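You operate a simulated robot arm through the tools that you are given. There is no shell and no other tool.

You run a simulated two-armed robot. Do the job below in one go: nothing can be reset, and whatever is moved stays where it is left.

TASK
Dam the green bench's channel with the black plate and fill it to about 100 mm.
Fine: drain lever shut, pump on with the wheel at SHUT, then LOW; pump off within 8 mm, wheel SHUT again.

Only the result counts: the job must be done as asked and must still hold three seconds after the hand-in. Knocking over, shifting, dropping, spilling or breaking anything else fails it.

THE ROBOT
Two 7-joint arms with fingered hands on one trunk that stands fixed in place. Base frame: the origin is at the foot of the trunk, x ahead of it, y to its left, z up. Lengths are in cm, angles in degrees, forces in N, time in s.
The left shoulder is at [5, 21.4, 86.9], the right one opposite. With the tool pointing down near the work surface each hand reaches from about 38 to 88 cm from the base axis, measured 20 degrees to its own side. Payload 3 kg a hand.
The tool frame of a hand sits at the grasp point between the pads (the TCP): z along the fingers, y along the line on which they close. The tips reach 2.6 cm beyond it. The gripper opens to 13.2 cm; its body begins 7.3 cm behind the TCP. The gripper is a hand of 3 fingers: y runs from the thumb to the fingers, the wrist lies at [0, 0, -22.9] in the tool frame.
Orientation is told as [roll, pitch, yaw] about the base's x, y, z axes, in that order, counted from this pose: with the fingers straight down and closing along the base's y, the tool's x points along the base's -x, its y along +y and its z along -z.

THE INTERFACE
- The arms move only by the tool step_arm. It takes "left_plan", "right_plan" or both (then of equal length, played together; a hand with none holds still); each is a list of rows, each an object of numbers (a shift or turn left out is 0): "x", "y", "z": the shift along the tool's x, y, z in units of 200 mm (1.0 is 200 mm); "wx", "wy", "wz": the turn, a rotation vector about the tool's x, y, z in units of 120 degrees (1.0 is 120 degrees). In form: [{"x": .., "y": .., "z": .., "wx": .., "wy": .., "wz": ..}, ...]. A call has 1 to 20 rows; each row is the pose to reach, as a shift and turn from the pose commanded when the call began, along the tool's axes at that moment. A call with a number of a shift or a turn outside -1 to 1 is refused whole. Each row takes 0.2 s and may step no farther than 5 cm and 8.6 degrees from the row before; otherwise, the whole call is refused. A pose out of reach is approached as far as the arm can. The call stops where the force on the tool passes 40 N (or 10 N more than at its start, if that is more) or the arm is blocked; 0.2 s more then pass. In this call time passes only in rows, and 0.2 s behind the last. The reply holds the time, the measured pose of the TCP, the force on the tool along the base axes, the opening and the grip force, in the units named above and with some noise, with the torque about the TCP (base axes, N m) and any sound that the robot's microphone picked up.
- Cameras (640 x 400 px; columns grow to the right, rows downward): "scene" is now at [1.98, -5.27, 150.95]; the picture's right is [-0.61, -0.79, 0.00], its down [-0.45, 0.35, -0.82] and it looks along [0.65, -0.51, -0.57] (base axes); focal length 281 px, centre (320, 200). "left" rides on the left gripper at [-6.2, 0.3, -9.2] in its tool frame; the picture's right is [-0.05, -1.00, 0.00], its down [0.83, -0.04, -0.56] and it looks along [0.55, -0.03, 0.83] (tool axes); focal length 230 px, centre (320, 200). "right" rides on the right gripper at [6.2, 0.3, -9.2] in its tool frame; the picture's right is [-0.05, 1.00, 0.00], its down [-0.83, -0.04, -0.56] and it looks along [-0.55, -0.03, 0.83] (tool axes); focal length 230 px, centre (320, 200). There is no depth. A picture from a camera that has moved, and an enlarged one, comes with that camera's place and axes in the base frame and with its lens.
- capture(camera): a new picture of that camera. The clock stands still meanwhile.
- finger_targets(finger1, finger2, thumb_bend, hand): sets how far each is bent, from 0 (flat) to 1 (curled in); at 0.3 the hand is open as for a grip, at 0.7 the pads meet at the TCP. One left out holds its place. A second passes; each finger stops where it meets its share of the squeeze, and holds until it gets a number again. It is the only way to open and close the hand. It gives what a move gives, with no picture; readings hold the bend of each and the force on the fingers (four entries, about 0 where the hand has none), thumb and palm.
- pan_tilt(pan, tilt): turns the head with the scene camera to pan (to the left, within 86 degrees either way) and tilt (down, from -29 to 69), counted from straight ahead of the robot. It gives what a move gives.
- inspect(camera, box): a new picture of the part [left, top, right, bottom] of that camera's present view, enlarged. The clock stands still meanwhile.
- sign_off(): hands the job in; it is judged then, once.

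Places have to be worked out from the pictures, the camera data and where the tool is seen. Open the grippers and draw the arms clear of the work before you hand the job in, unless the task says otherwise.

The tools are called after "Call:" as name(argument=value, ...) on one line, values as JSON. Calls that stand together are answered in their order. step_arm: Moves the arms, as the interface text tells. Its arguments: {"type":"object","properties":{"left_plan":{"type":"array","items":{"type":"object","properties":{"x":{"type":"number"},"y":{"type":"number"},"z":{"type":"number"},"wx":{"type":"number"},"wy":{"type":"number"},"wz":{"type":"number"}}}},"right_plan":{"type":"array","items":{"type":"object","properties":{"x":{"type":"number"},"y":{"type":"number"},"z":{"type":"number"},"wx":{"type":"number"},"wy":{"type":"number"},"wz":{"type":"number"}}}}},"required":[]} The other tools are called the same way: finger_targets (finger1, finger2, thumb_bend, hand) moves the fingers one by one; pan_tilt (pan, tilt) turns the head that bears the scene camera; capture (camera) takes a picture; inspect (camera, box) takes an enlarged picture of a part of a camera's view; sign_off () hands the job in.

At the start:

```text
t: 0.0
left_eef_pos: [43.57, 0.22, 125.38]
left_tool_rot: [0.1, 0.1, -27.3]
left_force: [-0.3, -0.2, 0.5]
left_moment: [0.0, 0.01, -0.02]
left_grip_width: 13.19
left_grip_force: 0.1
left_shape: jaw
left_bend: [0.3, 0.3, 0.3]
left_finger forces: [0.0, 0.0, 0.1, 0.0, 0.0, 0.0]
right_eef_pos: [35.3, -40.1, 128.03]
right_tool_rot: [0.1, 0.0, -27.4]
right_force: [1.1, -0.3, 0.3]
right_moment: [0.0, -0.03, 0.0]
right_grip_width: 13.19
right_grip_force: 0.0
right_shape: jaw
right_bend: [0.3, 0.3, 0.3]
right_finger forces: [0.1, 0.0, 0.0, 0.1, 0.1, 0.0]
head pan, tilt (commanded): [-37.9, 34.6]
```

scene: 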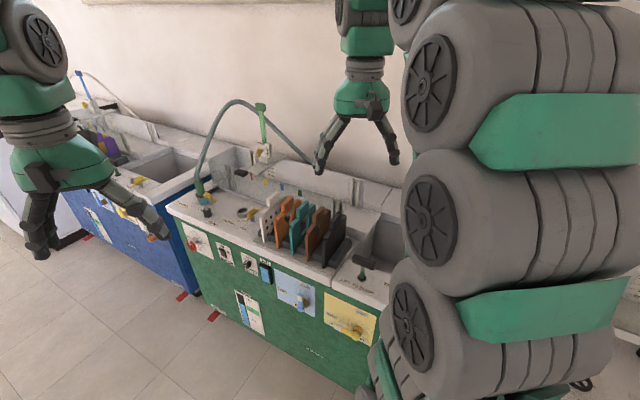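
right: 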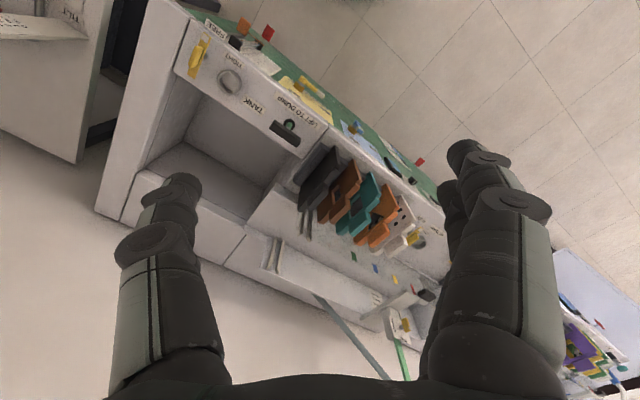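
left: 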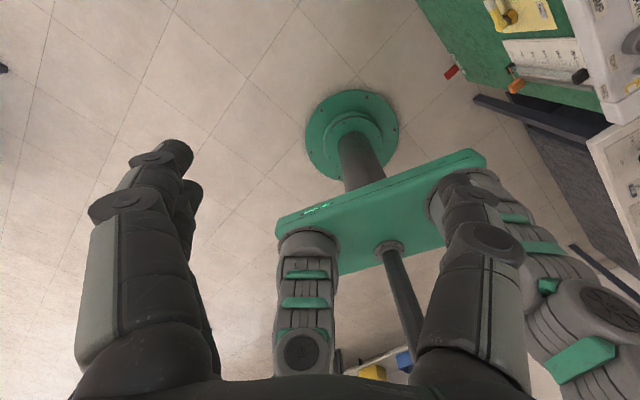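

The green bench stands ahead and to the right with a rack of plates on top. I look closer at the rack, panel and channel before moving anything.

Call:
inspect(camera="scene", box=[160, 180, 400, 330])

Call:
inspect(camera="scene", box=[170, 220, 290, 295])

Call:
inspect(camera="scene", box=[260, 250, 400, 340])

Call:
inspect(camera="right", box=[90, 0, 450, 225])

```text
2.67 times, centred on (280, 255) of scene
camera zoom: at [1.98, -5.27, 150.95], right [-0.61, -0.79, 0.0], down [-0.45, 0.35, -0.82], along [0.65, -0.51, -0.57], focal length 749 px, centre (427, 53)
```

zoom: 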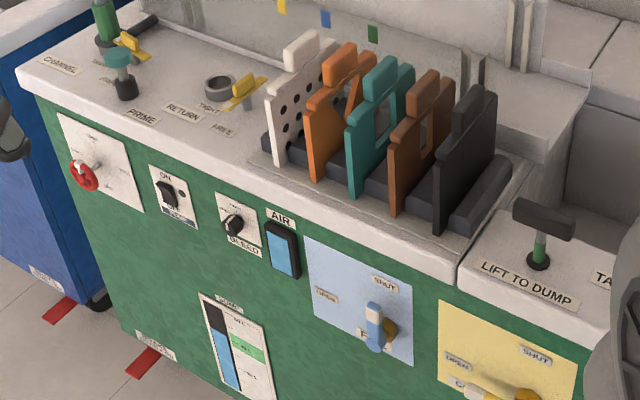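

```text
5.33 times, centred on (230, 258) of scene
camera zoom: at [1.98, -5.27, 150.95], right [-0.61, -0.79, 0.0], down [-0.45, 0.35, -0.82], along [0.65, -0.51, -0.57], focal length 1497 px, centre (800, -107)
```

zoom: 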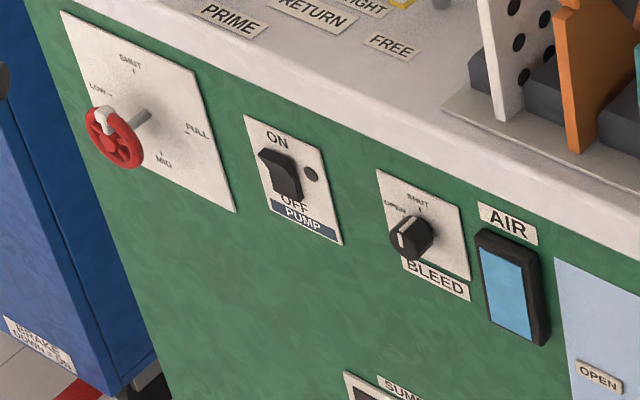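

```text
4.44 times, centred on (330, 295) of scene
camera zoom: at [1.98, -5.27, 150.95], right [-0.61, -0.79, 0.0], down [-0.45, 0.35, -0.82], along [0.65, -0.51, -0.57], focal length 1248 px, centre (276, -222)
```

zoom: 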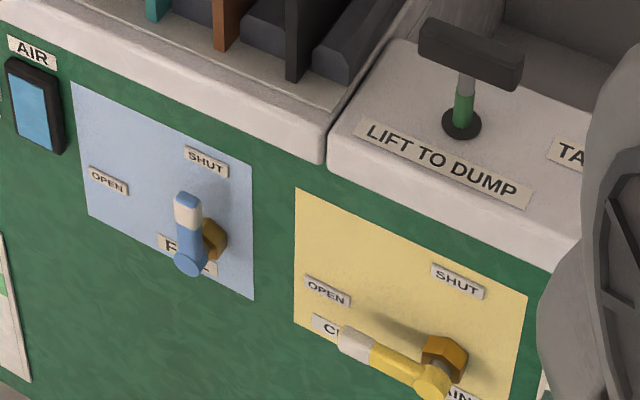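

```text
1.78 times, centred on (270, 112) of right
camera zoom: at [29.99, -36.92, 137.36], right [0.51, 0.86, 0.0], down [0.72, -0.42, 0.56], along [0.48, -0.28, -0.83], focal length 409 px, centre (409, 356)
```

zoom: 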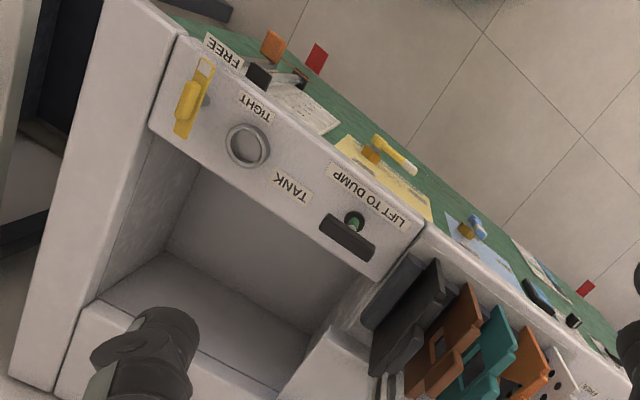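

The panel shows the wheel (at about LOW or between), pump rocker, bleed knob, air button, blue fill lever and yellow drain lever pointing to OPEN. I pan the head a bit to see the channel and the hose end.

Call:
pan_tilt(pan=-50, tilt=35)

Call:
capture(camera="scene")

Call:
inspect(camera="right", box=[240, 200, 480, 350])

Call:
inspect(camera="right", box=[130, 10, 330, 135])

```text
t: 0.7
left_eef_pos: [43.55, 0.37, 125.34]
left_tool_rot: [0.0, 0.0, -27.5]
left_force: [-0.2, 0.0, 1.2]
left_moment: [-0.01, 0.01, 0.0]
left_grip_width: 13.18
left_grip_force: 0.0
left_shape: jaw
left_bend: [0.3, 0.3, 0.3]
left_finger forces: [0.0, 0.0, 0.0, 0.1, 0.1, 0.0]
right_eef_pos: [35.18, -40.07, 128.11]
right_tool_rot: [0.0, 0.0, -27.4]
right_force: [-0.2, -0.3, -0.4]
right_moment: [0.01, -0.02, 0.01]
right_grip_width: 13.18
right_grip_force: 0.1
right_shape: jaw
right_bend: [0.3, 0.3, 0.3]
right_finger forces: [0.0, 0.0, 0.1, 0.0, 0.0, 0.0]
head pan, tilt (commanded): [-50.0, 35.0]
```

```text
taken
camera scene: at [0.67, -6.59, 150.89], right [-0.77, -0.64, 0.0], down [-0.37, 0.44, -0.82], along [0.53, -0.63, -0.57], focal length 281 px, centre (320, 200)
```

scene: 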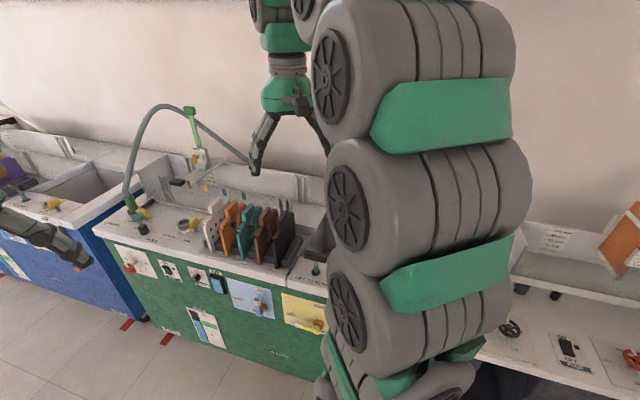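

```text
2.67 times, centred on (360, 275) of right
camera zoom: at [29.99, -36.92, 137.36], right [0.51, 0.86, 0.0], down [0.72, -0.42, 0.56], along [0.48, -0.28, -0.83], focal length 614 px, centre (213, 0)
```

zoom: 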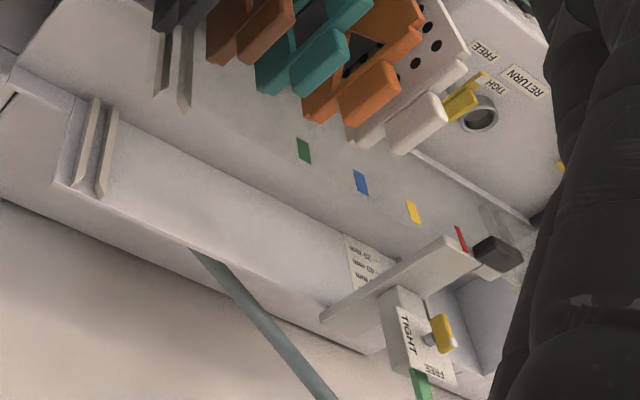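

```text
3.20 times, centred on (230, 72) of right
camera zoom: at [29.99, -36.92, 137.36], right [0.51, 0.86, 0.0], down [0.72, -0.42, 0.56], along [0.48, -0.28, -0.83], focal length 736 px, centre (608, 608)
```

zoom: 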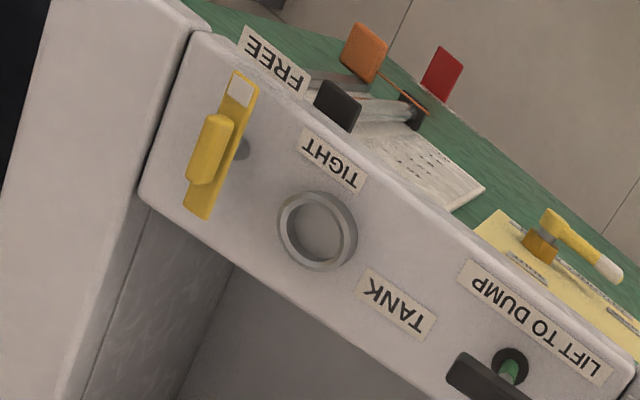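

The hose runs to a clamped spout at the upstream end of the channel and a slot pair is seen near the tank end. I zoom on these details.

Call:
inspect(camera="scene", box=[120, 140, 280, 240])

Call:
inspect(camera="scene", box=[100, 230, 260, 330])

Call:
inspect(camera="scene", box=[440, 200, 640, 400])

Call:
inspect(camera="right", box=[340, 260, 440, 350])

```text
4.00 times, centred on (200, 190) of scene
camera zoom: at [0.67, -6.59, 150.89], right [-0.77, -0.64, 0.0], down [-0.37, 0.44, -0.82], along [0.53, -0.63, -0.57], focal length 1123 px, centre (800, 240)
```

zoom: 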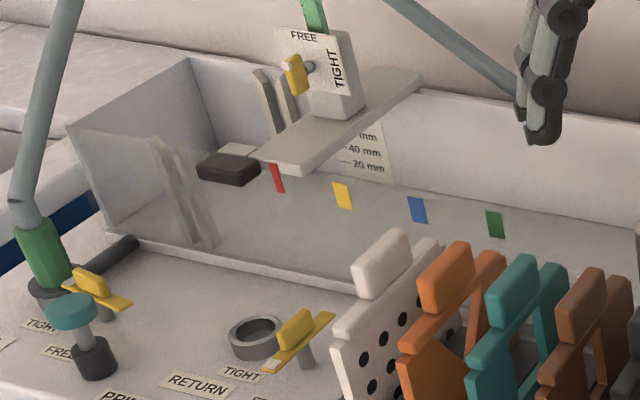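

```text
4.00 times, centred on (180, 280) of scene
camera zoom: at [0.67, -6.59, 150.89], right [-0.77, -0.64, 0.0], down [-0.37, 0.44, -0.82], along [0.53, -0.63, -0.57], focal length 1123 px, centre (880, -120)
```

zoom: 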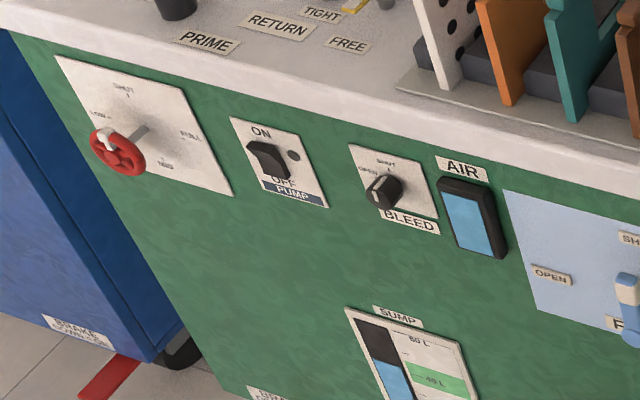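

```text
2.00 times, centred on (540, 300) of scene
camera zoom: at [0.67, -6.59, 150.89], right [-0.77, -0.64, 0.0], down [-0.37, 0.44, -0.82], along [0.53, -0.63, -0.57], focal length 562 px, centre (-120, 0)
```

zoom: 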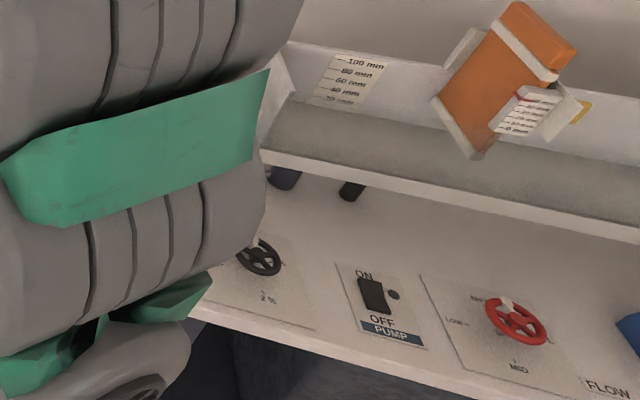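

```text
4.44 times, centred on (390, 305) of right
camera zoom: at [29.99, -36.92, 137.36], right [0.51, 0.86, 0.0], down [0.72, -0.42, 0.56], along [0.48, -0.28, -0.83], focal length 1022 px, centre (9, -267)
```

zoom: 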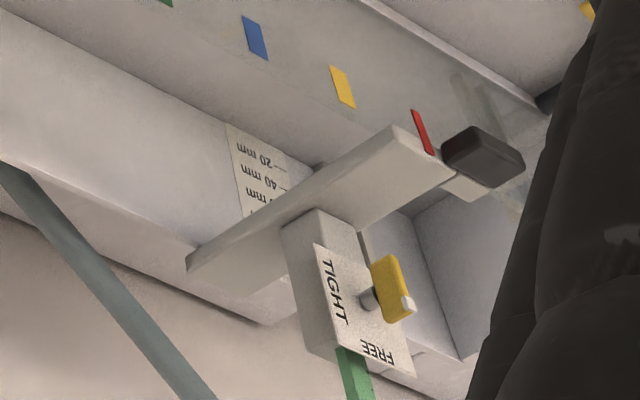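

The triangulated deck lies at about z=84, with the front edge running from about (43,-42) to (112,-13). I bring the right hand forward and slightly lower so its camera looks into the channel.

Call:
step_arm(right_plan=[{"x": -0.15, "y": 0.08, "z": 0.06}, {"x": -0.3, "y": 0.16, "z": 0.12}, {"x": -0.45, "y": 0.24, "z": 0.18}, {"x": -0.6, "y": 0.32, "z": 0.24}, {"x": -0.75, "y": 0.4, "z": 0.3}, {"x": -0.85, "y": 0.46, "z": 0.35}])

Call:
capture(camera="right")

Call:
capture(camera="scene")

```text
t: 2.1
left_eef_pos: [43.65, 0.48, 125.4]
left_tool_rot: [0.0, 0.0, -27.4]
left_force: [-0.8, 0.0, -0.8]
left_moment: [0.02, 0.01, -0.02]
left_grip_width: 13.19
left_grip_force: 0.1
left_shape: jaw
left_bend: [0.3, 0.3, 0.3]
left_finger forces: [0.1, 0.0, 0.1, 0.1, 0.0, 0.1]
right_eef_pos: [54.59, -39.81, 121.12]
right_tool_rot: [-0.1, -0.2, -27.3]
right_force: [0.0, -1.1, -0.3]
right_moment: [0.0, 0.01, -0.04]
right_grip_width: 13.2
right_grip_force: 0.1
right_shape: jaw
right_bend: [0.3, 0.3, 0.3]
right_finger forces: [0.0, 0.1, 0.0, 0.1, 0.1, 0.1]
head pan, tilt (commanded): [-50.0, 35.0]
```

```text
taken
camera right: at [49.42, -36.63, 130.44], right [0.51, 0.86, 0.0], down [0.72, -0.42, 0.56], along [0.48, -0.28, -0.83], focal length 230 px, centre (320, 200)
```

right: 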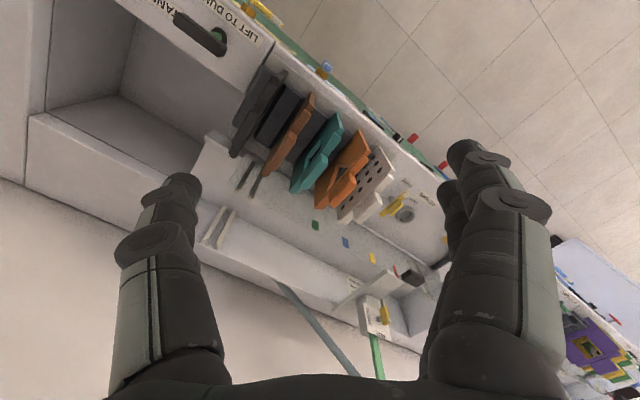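

```text
taken
camera scene: at [0.67, -6.6, 150.89], right [-0.77, -0.64, 0.0], down [-0.37, 0.44, -0.82], along [0.53, -0.63, -0.57], focal length 281 px, centre (320, 200)
```

scene: 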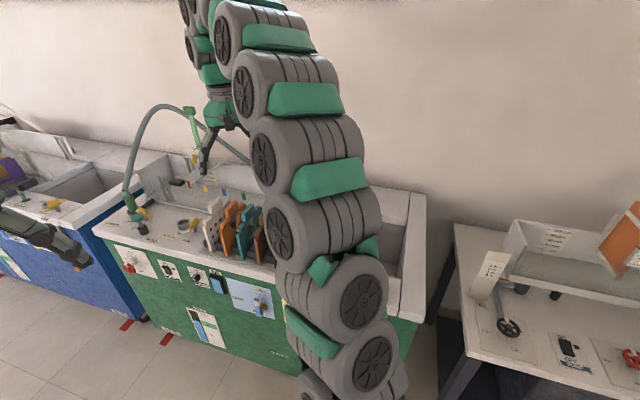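

The hand camera now sees the whole rack, channel, slots and tank. I enlarge the relevant parts.

Call:
inspect(camera="right", box=[190, 50, 350, 150])

Call:
inspect(camera="right", box=[190, 130, 350, 250])

Call:
inspect(camera="right", box=[300, 170, 460, 330])

Call:
inspect(camera="right", box=[130, 0, 350, 120])

```text
4.00 times, centred on (270, 100) of right
camera zoom: at [49.42, -36.63, 130.44], right [0.51, 0.86, 0.0], down [0.72, -0.42, 0.56], along [0.48, -0.28, -0.83], focal length 920 px, centre (520, 600)
```

zoom: 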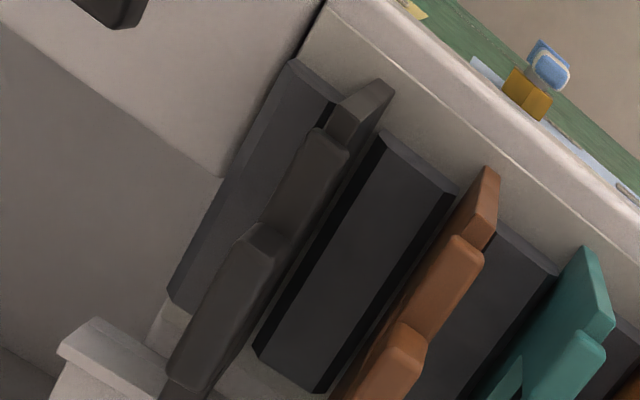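

```text
3.33 times, centred on (270, 190) of right
camera zoom: at [49.42, -36.63, 130.44], right [0.51, 0.86, 0.0], down [0.72, -0.42, 0.56], along [0.48, -0.28, -0.83], focal length 767 px, centre (487, 233)
```

zoom: 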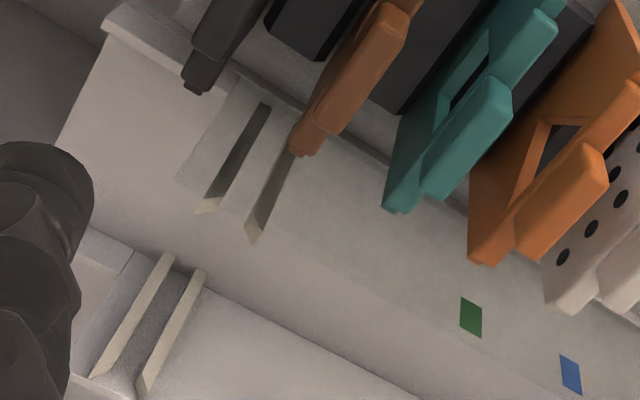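

```text
2.50 times, centred on (380, 250) of right
camera zoom: at [49.42, -36.63, 130.44], right [0.51, 0.86, 0.0], down [0.72, -0.42, 0.56], along [0.48, -0.28, -0.83], focal length 575 px, centre (170, 75)
```

zoom: 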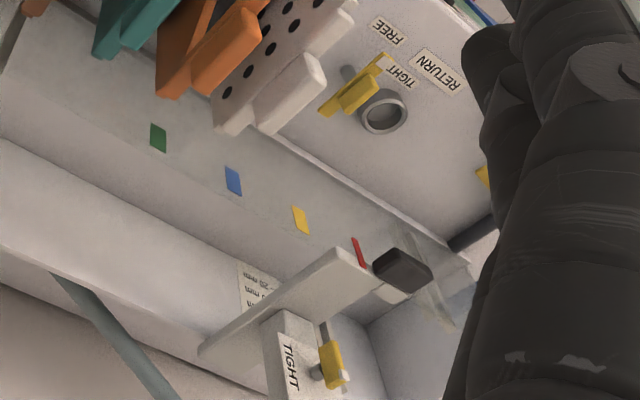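

```text
2.91 times, centred on (240, 60) of right
camera zoom: at [49.42, -36.63, 130.44], right [0.51, 0.86, 0.0], down [0.72, -0.42, 0.56], along [0.48, -0.28, -0.83], focal length 669 px, centre (553, 607)
```

zoom: 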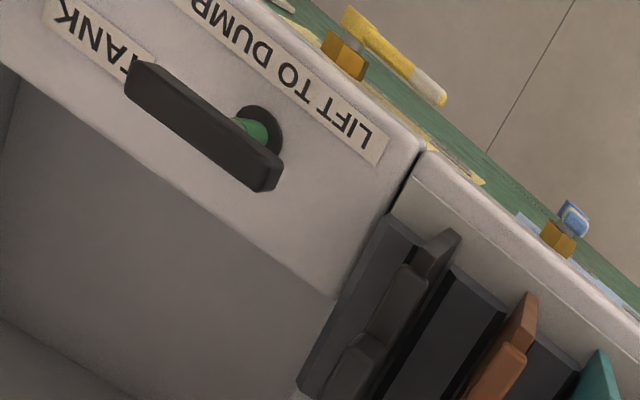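

I enlarge the plates further to understand the black plate's handle shape.

Call:
inspect(camera="right", box=[220, 60, 300, 160])

Call:
inspect(camera="right", box=[260, 100, 340, 200])

Call:
inspect(camera="scene", box=[100, 180, 290, 300])

```text
4.00 times, centred on (260, 110) of right
camera zoom: at [49.42, -36.63, 130.44], right [0.51, 0.86, 0.0], down [0.72, -0.42, 0.56], along [0.48, -0.28, -0.83], focal length 920 px, centre (560, 560)
```

zoom: 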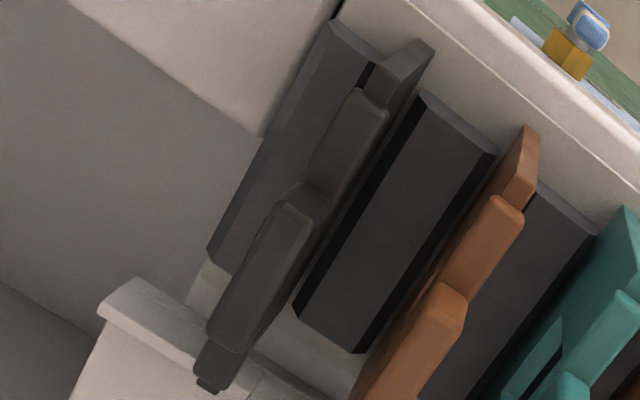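

```text
4.00 times, centred on (300, 150) of right
camera zoom: at [49.42, -36.63, 130.44], right [0.51, 0.86, 0.0], down [0.72, -0.42, 0.56], along [0.48, -0.28, -0.83], focal length 920 px, centre (400, 400)
```

zoom: 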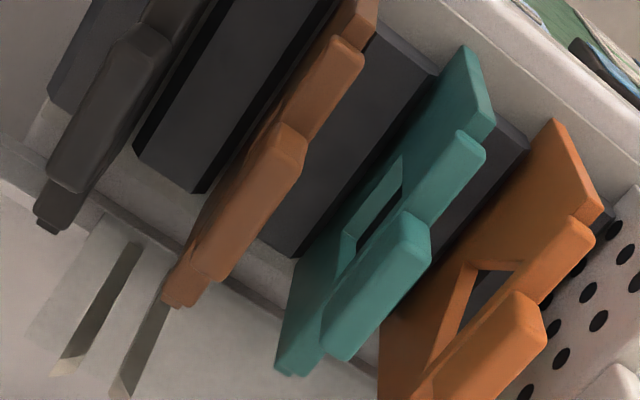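

```text
3.33 times, centred on (195, 240) of scene
camera zoom: at [0.67, -6.6, 150.89], right [-0.77, -0.64, 0.0], down [-0.37, 0.44, -0.82], along [0.53, -0.63, -0.57], focal length 936 px, centre (737, 67)
```

zoom: 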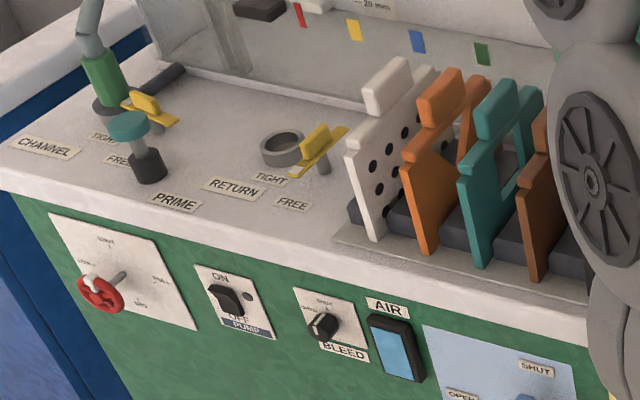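

The plates each carry a raised grip block and stand across the bench; the black one's grip is near (52.6,-51.7,95). I yaw the right hand by about -40° so its closing line runs along the bench and the camera looks straight across it.

Call:
step_arm(right_plan=[{"wz": 0.067}, {"wz": 0.133}, {"wz": 0.2}, {"wz": 0.267}, {"wz": 0.333}])

Call:
capture(camera="right")

Call:
capture(camera="scene")

```text
t: 3.3
left_eef_pos: [43.67, 0.44, 125.29]
left_tool_rot: [0.1, 0.0, -27.4]
left_force: [-0.2, -0.4, 0.4]
left_moment: [0.02, -0.03, 0.0]
left_grip_width: 13.2
left_grip_force: 0.1
left_shape: jaw
left_bend: [0.3, 0.3, 0.3]
left_finger forces: [0.0, 0.1, 0.0, 0.0, 0.0, 0.0]
right_eef_pos: [54.59, -39.76, 121.05]
right_tool_rot: [0.0, 0.0, -67.6]
right_force: [-0.6, 0.0, 0.8]
right_moment: [-0.01, -0.01, -0.01]
right_grip_width: 13.19
right_grip_force: 0.0
right_shape: jaw
right_bend: [0.3, 0.3, 0.3]
right_finger forces: [0.0, 0.0, 0.0, 0.0, 0.0, 0.0]
head pan, tilt (commanded): [-50.0, 35.0]
```

```text
taken
camera right: at [52.63, -33.88, 130.37], right [0.94, 0.33, 0.0], down [0.28, -0.78, 0.56], along [0.19, -0.52, -0.83], focal length 230 px, centre (320, 200)
```

right: 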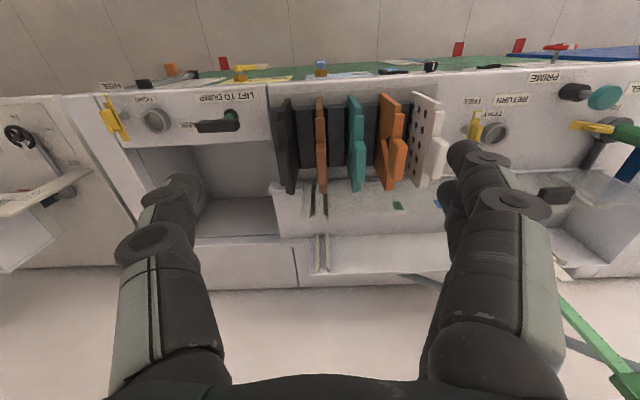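

```text
taken
camera scene: at [0.67, -6.6, 150.89], right [-0.77, -0.64, 0.0], down [-0.37, 0.44, -0.82], along [0.53, -0.63, -0.57], focal length 281 px, centre (320, 200)
```

scene: 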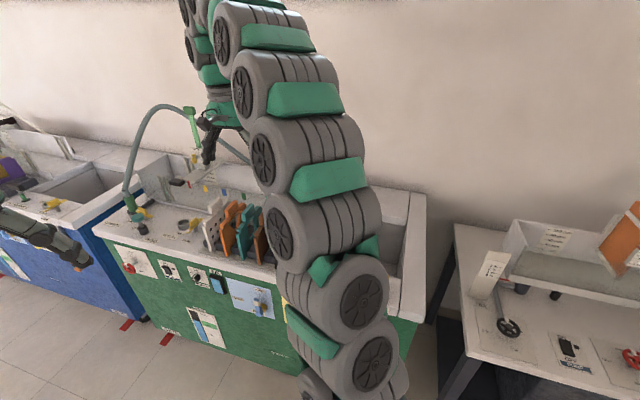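

The view is now nearly square with the bench. I zoom in on the rack, slots, and controls to pin down coordinates.

Call:
inspect(camera="right", box=[240, 60, 480, 210])

Call:
inspect(camera="right", box=[260, 140, 420, 290])

Call:
inspect(camera="right", box=[440, 30, 640, 190])

Call:
inspect(camera="right", box=[80, 40, 290, 160])

```text
2.67 times, centred on (360, 135) of right
camera zoom: at [52.63, -33.88, 130.37], right [0.94, 0.33, 0.0], down [0.28, -0.78, 0.56], along [0.19, -0.52, -0.83], focal length 614 px, centre (213, 373)
```

zoom: 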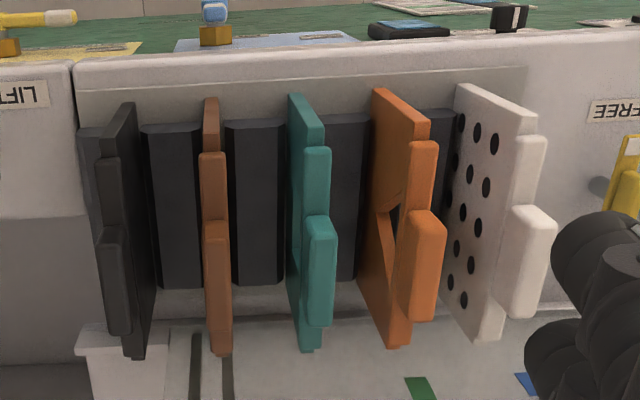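

```text
2.67 times, centred on (340, 215) of right
camera zoom: at [52.63, -33.88, 130.37], right [0.94, 0.33, 0.0], down [0.28, -0.78, 0.56], along [0.19, -0.52, -0.83], focal length 614 px, centre (267, 160)
```

zoom: 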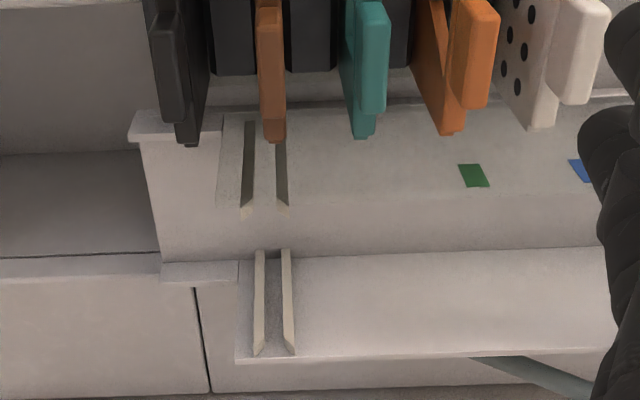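

```text
2.50 times, centred on (540, 110) of right
camera zoom: at [52.63, -33.88, 130.37], right [0.94, 0.33, 0.0], down [0.28, -0.78, 0.56], along [0.19, -0.52, -0.83], focal length 575 px, centre (-230, 425)
```

zoom: 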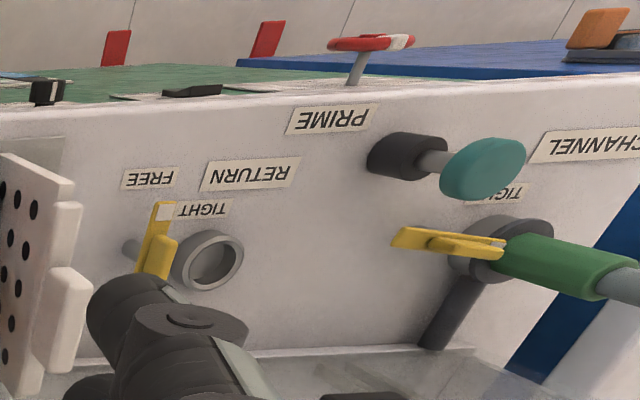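

```text
3.05 times, centred on (185, 100) of right
camera zoom: at [52.63, -33.88, 130.37], right [0.94, 0.33, 0.0], down [0.28, -0.78, 0.56], along [0.19, -0.52, -0.83], focal length 701 px, centre (731, 505)
```

zoom: 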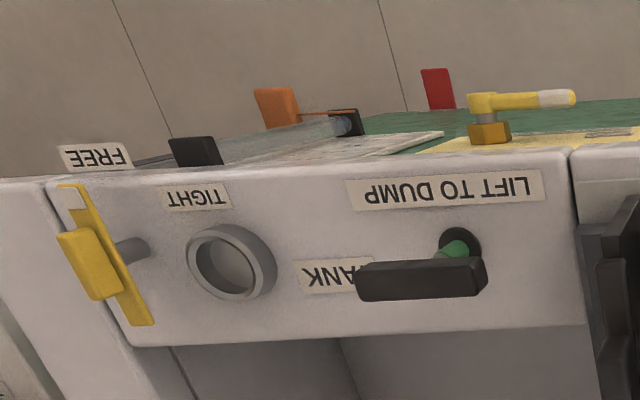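

From these two views I put the black grip at about (52.3,-51.5,96), roughly 1.7 cm thick and 6 cm long, with the neighbour 6.3 cm away. For parallax on the slots I shift the right hand 18 cm further across the bench at the same height.

Call:
step_arm(right_plan=[{"x": -0.18}, {"x": -0.36}, {"x": -0.54}, {"x": -0.72}, {"x": -0.9}])

Call:
capture(camera="right")

Call:
inspect(camera="right", box=[230, 0, 430, 150])

Call:
capture(camera="scene")

```text
t: 4.5
left_eef_pos: [43.65, 0.32, 125.43]
left_tool_rot: [0.0, 0.0, -27.4]
left_force: [-0.2, -0.7, 0.4]
left_moment: [-0.02, -0.02, -0.01]
left_grip_width: 13.18
left_grip_force: 0.1
left_shape: jaw
left_bend: [0.3, 0.3, 0.3]
left_finger forces: [0.1, 0.1, 0.0, 0.1, 0.0, 0.0]
right_eef_pos: [56.83, -51.62, 118.29]
right_tool_rot: [0.0, 0.0, -67.3]
right_force: [0.1, -0.3, 0.2]
right_moment: [0.03, 0.01, -0.03]
right_grip_width: 13.19
right_grip_force: 0.0
right_shape: jaw
right_bend: [0.3, 0.3, 0.3]
right_finger forces: [0.0, 0.0, 0.1, 0.1, 0.0, 0.0]
right hand out of reach, approached as far as the arm can: row 2, 3, 4, 5
head pan, tilt (commanded): [-50.0, 35.0]
```

```text
taken
camera right: at [54.81, -45.79, 127.53], right [0.94, 0.34, 0.0], down [0.28, -0.78, 0.55], along [0.19, -0.52, -0.83], focal length 230 px, centre (320, 200)
```

right: 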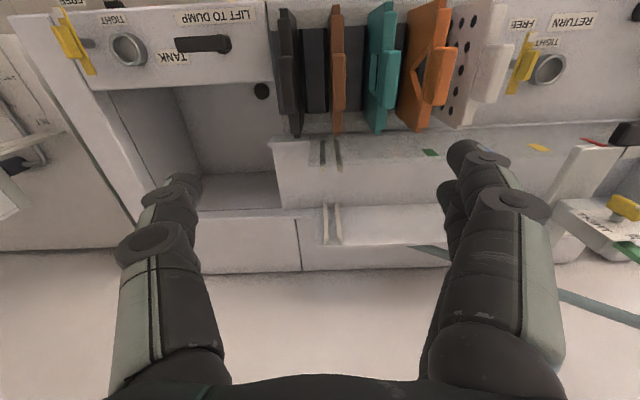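

```text
2.67 times, centred on (330, 75) of right
camera zoom: at [54.81, -45.79, 127.53], right [0.94, 0.34, 0.0], down [0.28, -0.78, 0.55], along [0.19, -0.52, -0.83], focal length 614 px, centre (293, 533)
```

zoom: 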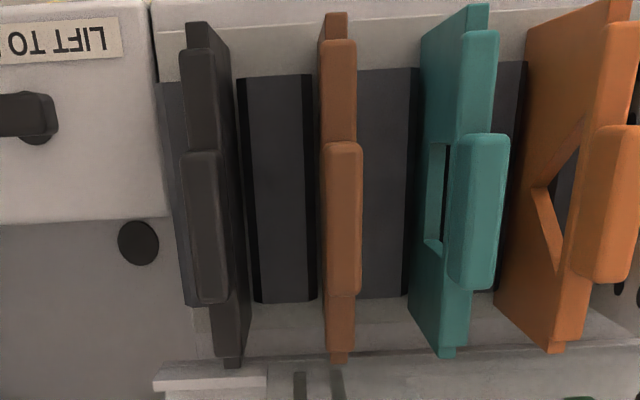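

```text
taken
camera scene: at [0.67, -6.59, 150.89], right [-0.77, -0.64, 0.0], down [-0.37, 0.44, -0.82], along [0.53, -0.63, -0.57], focal length 281 px, centre (320, 200)
```

scene: 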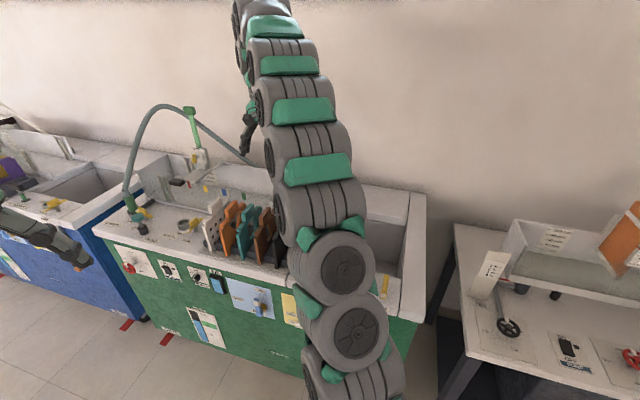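

The arm hit its reach limit at this height (wrist about 81 cm from the shoulder), so placing at the slot will need a lower, tilted hand. The grip solves to (52.3,-50.7,96.9) top; now I zoom on the slots from this second viewpoint.

Call:
inspect(camera="right", box=[260, 120, 420, 260])

Call:
inspect(camera="right", box=[290, 125, 370, 255])

Call:
inspect(camera="right", box=[500, 100, 640, 270])

```text
2.86 times, centred on (340, 190) of right
camera zoom: at [54.81, -45.79, 127.53], right [0.94, 0.34, 0.0], down [0.28, -0.78, 0.55], along [0.19, -0.52, -0.83], focal length 657 px, centre (263, 229)
```

zoom: 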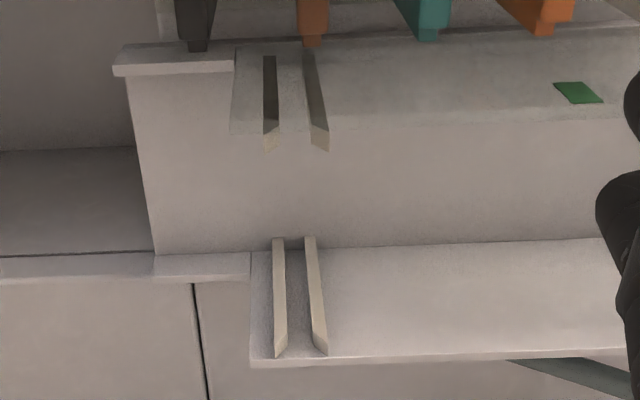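

```text
3.08 times, centred on (330, 190) of right
camera zoom: at [54.81, -45.79, 127.53], right [0.94, 0.34, 0.0], down [0.28, -0.78, 0.55], along [0.19, -0.52, -0.83], focal length 708 px, centre (289, 231)
```

zoom: 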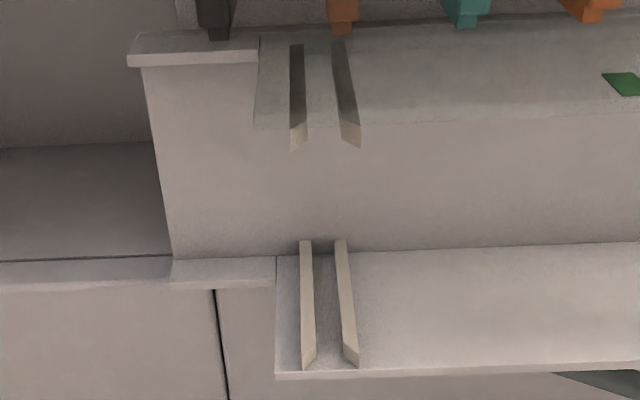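

```text
2.35 times, centred on (570, 185) of right
camera zoom: at [54.81, -45.79, 127.53], right [0.94, 0.34, 0.0], down [0.28, -0.78, 0.55], along [0.19, -0.52, -0.83], focal length 541 px, centre (-268, 235)
```

zoom: 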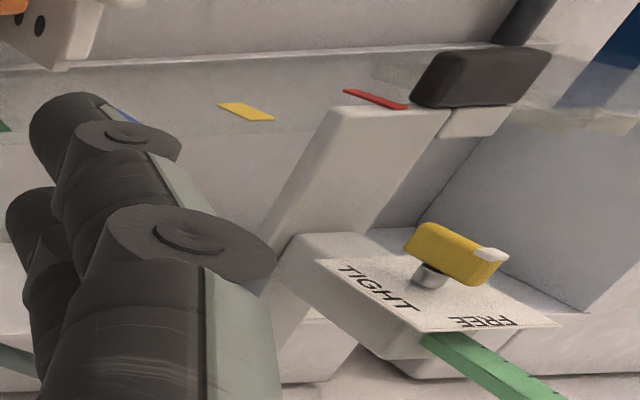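

The slot solves to U/V centre about (64.35,-66.35), rails from z≈83.5 to 97; the plate has to travel about 5.1 cm along and 19.1 cm across the bench. I draw the right hand back and test turning it so the thumb goes to the far side and the camera ends up above the grasp.

Call:
step_arm(right_plan=[{"x": 0.12, "wz": -0.07}, {"x": 0.24, "wz": -0.14}, {"x": 0.36, "wz": -0.21}, {"x": 0.5, "wz": -0.28}, {"x": 0.6, "wz": -0.35}, {"x": 0.7, "wz": -0.42}, {"x": 0.7, "wz": -0.49}, {"x": 0.7, "wz": -0.56}, {"x": 0.7, "wz": -0.63}, {"x": 0.7, "wz": -0.7}, {"x": 0.7, "wz": -0.75}])

```text
t: 6.9
left_eef_pos: [43.65, 0.25, 125.26]
left_tool_rot: [0.0, 0.0, -27.4]
left_force: [0.3, 0.3, 1.0]
left_moment: [0.02, -0.01, -0.01]
left_grip_width: 13.19
left_grip_force: 0.1
left_shape: jaw
left_bend: [0.3, 0.3, 0.3]
left_finger forces: [0.0, 0.0, 0.0, 0.0, 0.1, 0.0]
right_eef_pos: [51.43, -38.45, 118.22]
right_tool_rot: [0.0, 0.0, 22.8]
right_force: [0.4, 1.2, 0.0]
right_moment: [0.03, 0.0, 0.01]
right_grip_width: 13.17
right_grip_force: 0.0
right_shape: jaw
right_bend: [0.3, 0.3, 0.3]
right_finger forces: [0.1, 0.0, 0.0, 0.1, 0.0, 0.0]
head pan, tilt (commanded): [-50.0, 35.0]
```

The turn went freely to 22.8°. I continue turning the right hand to about 112.6°.

Call:
step_arm(right_plan=[{"wz": -0.07}, {"wz": -0.14}, {"wz": -0.21}, {"wz": -0.28}, {"wz": -0.35}, {"wz": -0.42}, {"wz": -0.49}, {"wz": -0.56}, {"wz": -0.63}, {"wz": -0.7}, {"wz": -0.748}])

Call:
capture(camera="scene")

Call:
capture(camera="right")

```text
t: 9.3
left_eef_pos: [43.72, 0.4, 125.33]
left_tool_rot: [-0.1, 0.0, -27.4]
left_force: [-0.2, 0.2, 0.1]
left_moment: [0.03, 0.01, 0.02]
left_grip_width: 13.18
left_grip_force: 0.0
left_shape: jaw
left_bend: [0.3, 0.3, 0.3]
left_finger forces: [0.1, 0.0, 0.0, 0.0, 0.0, 0.0]
right_eef_pos: [45.98, -29.56, 113.24]
right_tool_rot: [-1.1, 0.7, 111.2]
right_force: [-0.8, -0.1, 0.5]
right_moment: [-0.03, -0.02, -0.01]
right_grip_width: 13.2
right_grip_force: 0.1
right_shape: jaw
right_bend: [0.3, 0.3, 0.3]
right_finger forces: [0.0, 0.0, 0.0, 0.0, 0.0, 0.0]
right hand out of reach, approached as far as the arm can: row 8, 9, 10, 11
head pan, tilt (commanded): [-50.0, 35.0]
```

```text
taken
camera scene: at [0.67, -6.59, 150.89], right [-0.77, -0.64, 0.0], down [-0.37, 0.44, -0.82], along [0.53, -0.63, -0.57], focal length 281 px, centre (320, 200)
```

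scene: 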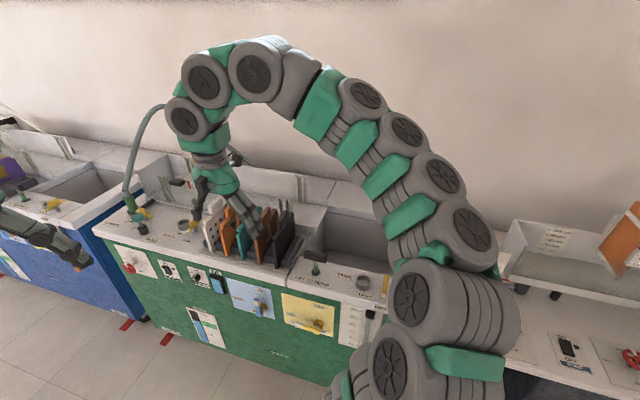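

```text
taken
camera right: at [47.96, -35.27, 122.65], right [-0.95, -0.31, -0.02], down [-0.27, 0.79, 0.55], along [-0.16, 0.52, -0.84], focal length 230 px, centre (320, 200)
```

right: 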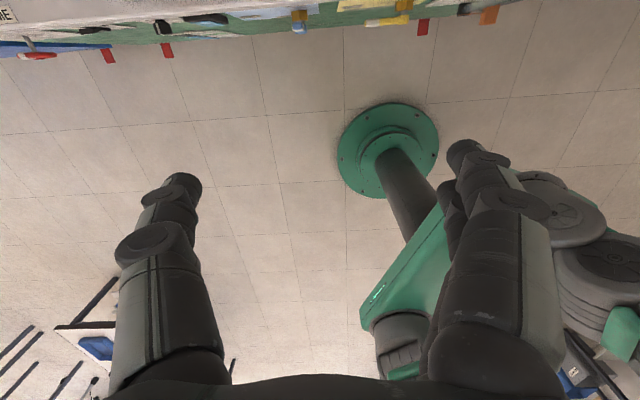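

That orientation is at a joint limit, so I will use the other yaw. From here the scene camera has a clear view of the bench front, so I look at the details first.

Call:
inspect(camera="scene", box=[270, 200, 400, 350])

Call:
inspect(camera="scene", box=[100, 170, 220, 290])

Call:
inspect(camera="scene", box=[130, 240, 290, 350])

Call:
inspect(camera="scene", box=[270, 270, 350, 350])

```text
2.67 times, centred on (335, 275) of scene
camera zoom: at [0.67, -6.59, 150.89], right [-0.77, -0.64, 0.0], down [-0.37, 0.44, -0.82], along [0.53, -0.63, -0.57], focal length 749 px, centre (280, 0)
```

zoom: 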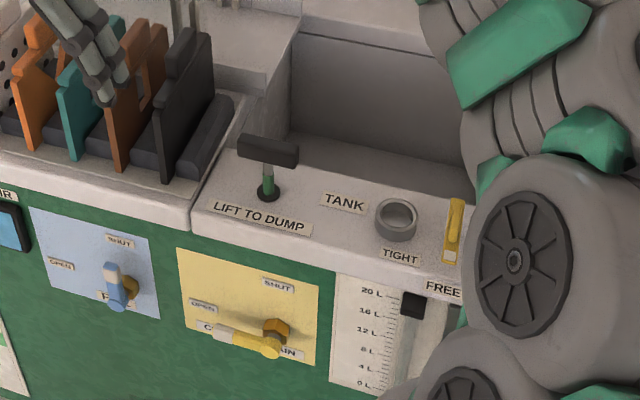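

```text
3.33 times, centred on (160, 230) of scene
camera zoom: at [0.67, -6.59, 150.89], right [-0.77, -0.64, 0.0], down [-0.37, 0.44, -0.82], along [0.53, -0.63, -0.57], focal length 936 px, centre (853, 100)
```

zoom: 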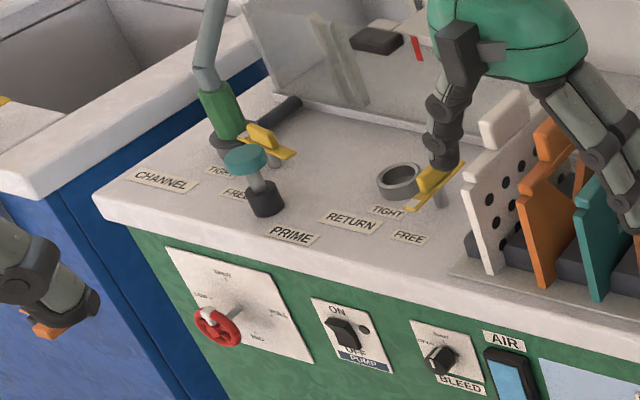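

```text
3.64 times, centred on (210, 295) of scene
camera zoom: at [0.67, -6.59, 150.89], right [-0.77, -0.64, 0.0], down [-0.37, 0.44, -0.82], along [0.53, -0.63, -0.57], focal length 1021 px, centre (720, -146)
```

zoom: 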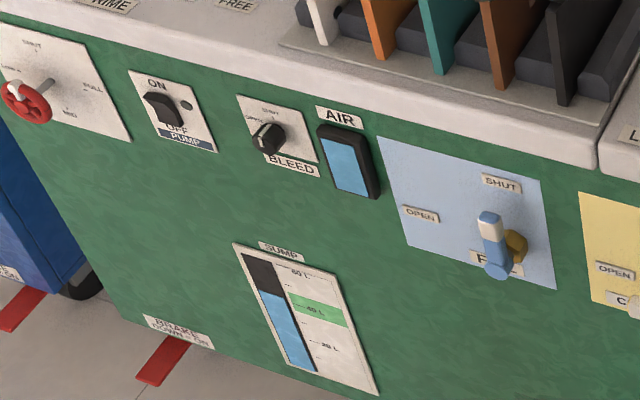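

```text
5.00 times, centred on (310, 310) of scene
camera zoom: at [0.67, -6.59, 150.89], right [-0.77, -0.64, 0.0], down [-0.37, 0.44, -0.82], along [0.53, -0.63, -0.57], focal length 1404 px, centre (370, -350)
```

zoom: 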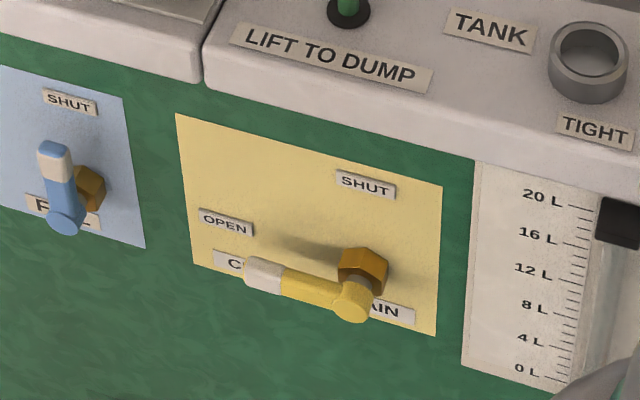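

The pump reads OFF-ish, sump level is about 47 L, fill lever shut, drain lever at OPEN (left) with SHUT at the top. I turn the right hand back the way it came.

Call:
step_arm(right_plan=[{"wz": 0.07}, {"wz": 0.14}, {"wz": 0.21}, {"wz": 0.28}, {"wz": 0.35}, {"wz": 0.42}, {"wz": 0.49}, {"wz": 0.56}, {"wz": 0.63}, {"wz": 0.7}, {"wz": 0.77}, {"wz": 0.84}, {"wz": 0.91}])

```text
t: 12.1
left_eef_pos: [43.57, 0.33, 125.27]
left_tool_rot: [0.1, 0.0, -27.4]
left_force: [-0.6, 0.2, -0.2]
left_moment: [0.02, 0.01, 0.04]
left_grip_width: 13.19
left_grip_force: 0.0
left_shape: jaw
left_bend: [0.3, 0.3, 0.3]
left_finger forces: [0.0, 0.0, 0.0, 0.0, 0.1, 0.0]
right_eef_pos: [46.5, -29.85, 113.27]
right_tool_rot: [-0.1, 0.0, 3.1]
right_force: [0.2, 0.8, 0.1]
right_moment: [-0.01, 0.01, 0.0]
right_grip_width: 13.22
right_grip_force: 0.0
right_shape: jaw
right_bend: [0.3, 0.3, 0.3]
right_finger forces: [0.0, 0.0, 0.1, 0.0, 0.0, 0.0]
head pan, tilt (commanded): [-50.0, 35.0]
```

The hand returned cleanly. I turn it on to -67.4° while moving over towards the rack at a safe height.

Call:
step_arm(right_plan=[{"x": -0.016, "y": -0.069, "z": -0.03, "wz": 0.066}, {"x": -0.032, "y": -0.138, "z": -0.06, "wz": 0.132}, {"x": -0.048, "y": -0.207, "z": -0.09, "wz": 0.198}, {"x": -0.064, "y": -0.276, "z": -0.12, "wz": 0.264}, {"x": -0.08, "y": -0.345, "z": -0.15, "wz": 0.33}, {"x": -0.096, "y": -0.414, "z": -0.18, "wz": 0.396}, {"x": -0.112, "y": -0.483, "z": -0.2, "wz": 0.462}, {"x": -0.128, "y": -0.552, "z": -0.22, "wz": 0.528}, {"x": -0.142, "y": -0.618, "z": -0.235, "wz": 0.5875}])

Call:
finger_targets(hand="right", finger1=0.55, finger2=0.55, thumb_bend=0.55)

Call:
capture(camera="right")

```text
t: 14.1
left_eef_pos: [43.63, 0.3, 125.36]
left_tool_rot: [0.1, 0.0, -27.4]
left_force: [0.9, -0.3, 0.8]
left_moment: [0.0, -0.03, 0.01]
left_grip_width: 13.19
left_grip_force: 0.0
left_shape: jaw
left_bend: [0.3, 0.3, 0.3]
left_finger forces: [0.0, 0.0, 0.1, 0.0, 0.0, 0.0]
right_eef_pos: [49.93, -41.96, 117.92]
right_tool_rot: [0.1, 0.1, -67.4]
right_force: [-0.7, -0.1, 0.0]
right_moment: [0.02, -0.02, 0.0]
right_grip_width: 13.19
right_grip_force: 0.1
right_shape: jaw
right_bend: [0.3, 0.3, 0.3]
right_finger forces: [0.0, 0.0, 0.0, 0.1, 0.1, 0.0]
head pan, tilt (commanded): [-50.0, 35.0]
```

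```text
t: 15.1
left_eef_pos: [43.61, 0.22, 125.29]
left_tool_rot: [0.1, 0.1, -27.4]
left_force: [0.4, 0.5, 0.1]
left_moment: [0.03, -0.01, 0.01]
left_grip_width: 13.17
left_grip_force: 0.1
left_shape: jaw
left_bend: [0.3, 0.3, 0.3]
left_finger forces: [0.0, 0.1, 0.2, 0.1, 0.1, 0.1]
right_eef_pos: [49.92, -41.98, 117.9]
right_tool_rot: [0.1, 0.0, -67.3]
right_force: [-0.2, -1.3, 0.3]
right_moment: [0.01, -0.01, 0.0]
right_grip_width: 5.19
right_grip_force: 0.0
right_shape: fingers
right_bend: [0.55, 0.55, 0.55]
right_finger forces: [0.0, 0.1, 0.1, 0.0, 0.1, 0.1]
head pan, tilt (commanded): [-50.0, 35.0]
```

```text
taken
camera right: at [47.95, -36.14, 127.18], right [0.94, 0.34, 0.0], down [0.28, -0.78, 0.56], along [0.19, -0.52, -0.83], focal length 230 px, centre (320, 200)
```

right: 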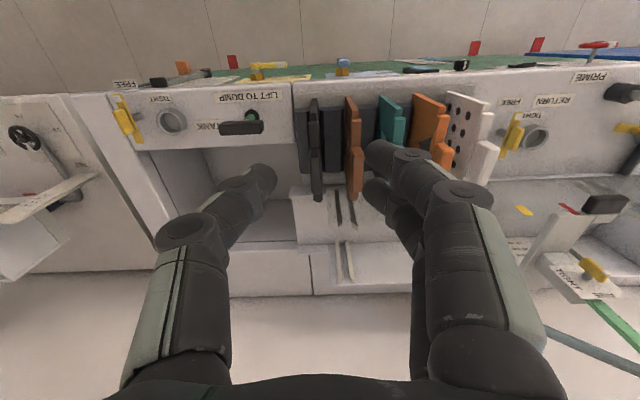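

Opening is 5.2 cm at 0.55, but the knuckles flare outward, so I narrow to about 3 cm (0.61) to clear the brown plate. Then I tilt the hand 35° so the wrist leans back towards the robot.

Call:
finger_targets(hand="right", finger1=0.61, finger2=0.61, thumb_bend=0.61)

Call:
step_arm(right_plan=[{"wy": -0.06}, {"wy": -0.12}, {"wy": -0.18}, {"wy": -0.24}, {"wy": -0.292}])

Call:
capture(camera="right")

Call:
capture(camera="scene")

```text
t: 16.1
left_eef_pos: [43.67, 0.29, 125.43]
left_tool_rot: [-0.1, 0.0, -27.3]
left_force: [1.1, 0.1, -1.0]
left_moment: [-0.01, 0.01, 0.01]
left_grip_width: 13.18
left_grip_force: 0.0
left_shape: jaw
left_bend: [0.3, 0.3, 0.3]
left_finger forces: [0.1, 0.0, 0.1, 0.0, 0.1, 0.0]
right_eef_pos: [49.96, -41.89, 117.78]
right_tool_rot: [0.0, 0.0, -67.2]
right_force: [0.3, -0.9, -0.1]
right_moment: [0.0, -0.04, 0.0]
right_grip_width: 3.25
right_grip_force: 0.1
right_shape: fingers
right_bend: [0.61, 0.61, 0.61]
right_finger forces: [0.1, 0.0, 0.0, 0.0, 0.0, 0.0]
head pan, tilt (commanded): [-50.0, 35.0]
```

```text
t: 17.3
left_eef_pos: [43.63, 0.42, 125.29]
left_tool_rot: [0.0, 0.0, -27.4]
left_force: [0.6, -0.5, -0.1]
left_moment: [0.02, -0.04, -0.01]
left_grip_width: 13.22
left_grip_force: 0.1
left_shape: jaw
left_bend: [0.3, 0.3, 0.3]
left_finger forces: [0.0, 0.0, 0.0, 0.1, 0.0, 0.0]
right_eef_pos: [49.98, -41.98, 117.8]
right_tool_rot: [0.1, -35.1, -67.3]
right_force: [-0.7, 0.0, -0.3]
right_moment: [0.0, -0.01, -0.02]
right_grip_width: 3.22
right_grip_force: 0.1
right_shape: fingers
right_bend: [0.61, 0.61, 0.61]
right_finger forces: [0.0, 0.0, 0.0, 0.0, 0.0, 0.1]
head pan, tilt (commanded): [-50.0, 35.0]
```

```text
taken
camera right: at [46.38, -32.22, 121.98], right [0.94, 0.35, 0.03], down [0.1, -0.35, 0.93], along [0.33, -0.87, -0.36], focal length 230 px, centre (320, 200)
```

right: 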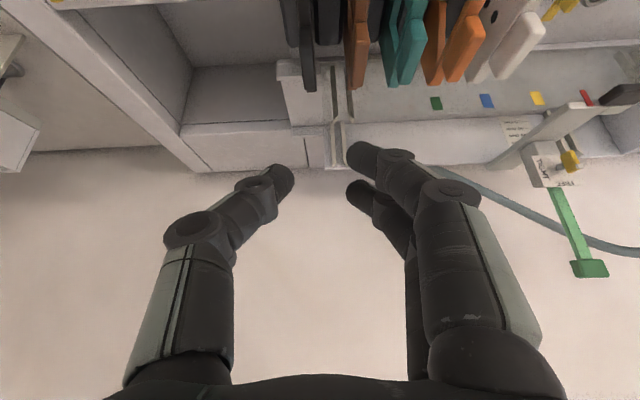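

```text
taken
camera scene: at [0.67, -6.59, 150.89], right [-0.77, -0.64, 0.0], down [-0.37, 0.44, -0.82], along [0.53, -0.63, -0.57], focal length 281 px, centre (320, 200)
```

scene: 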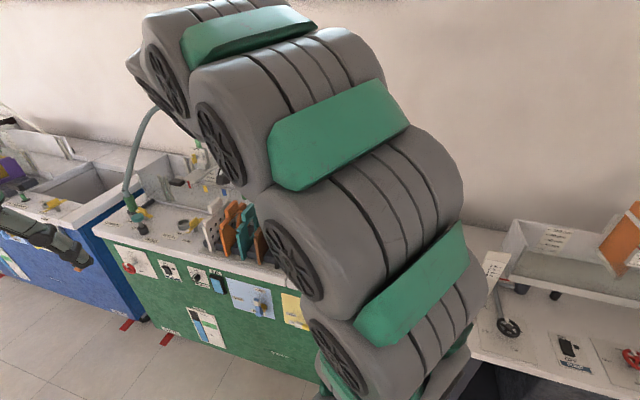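

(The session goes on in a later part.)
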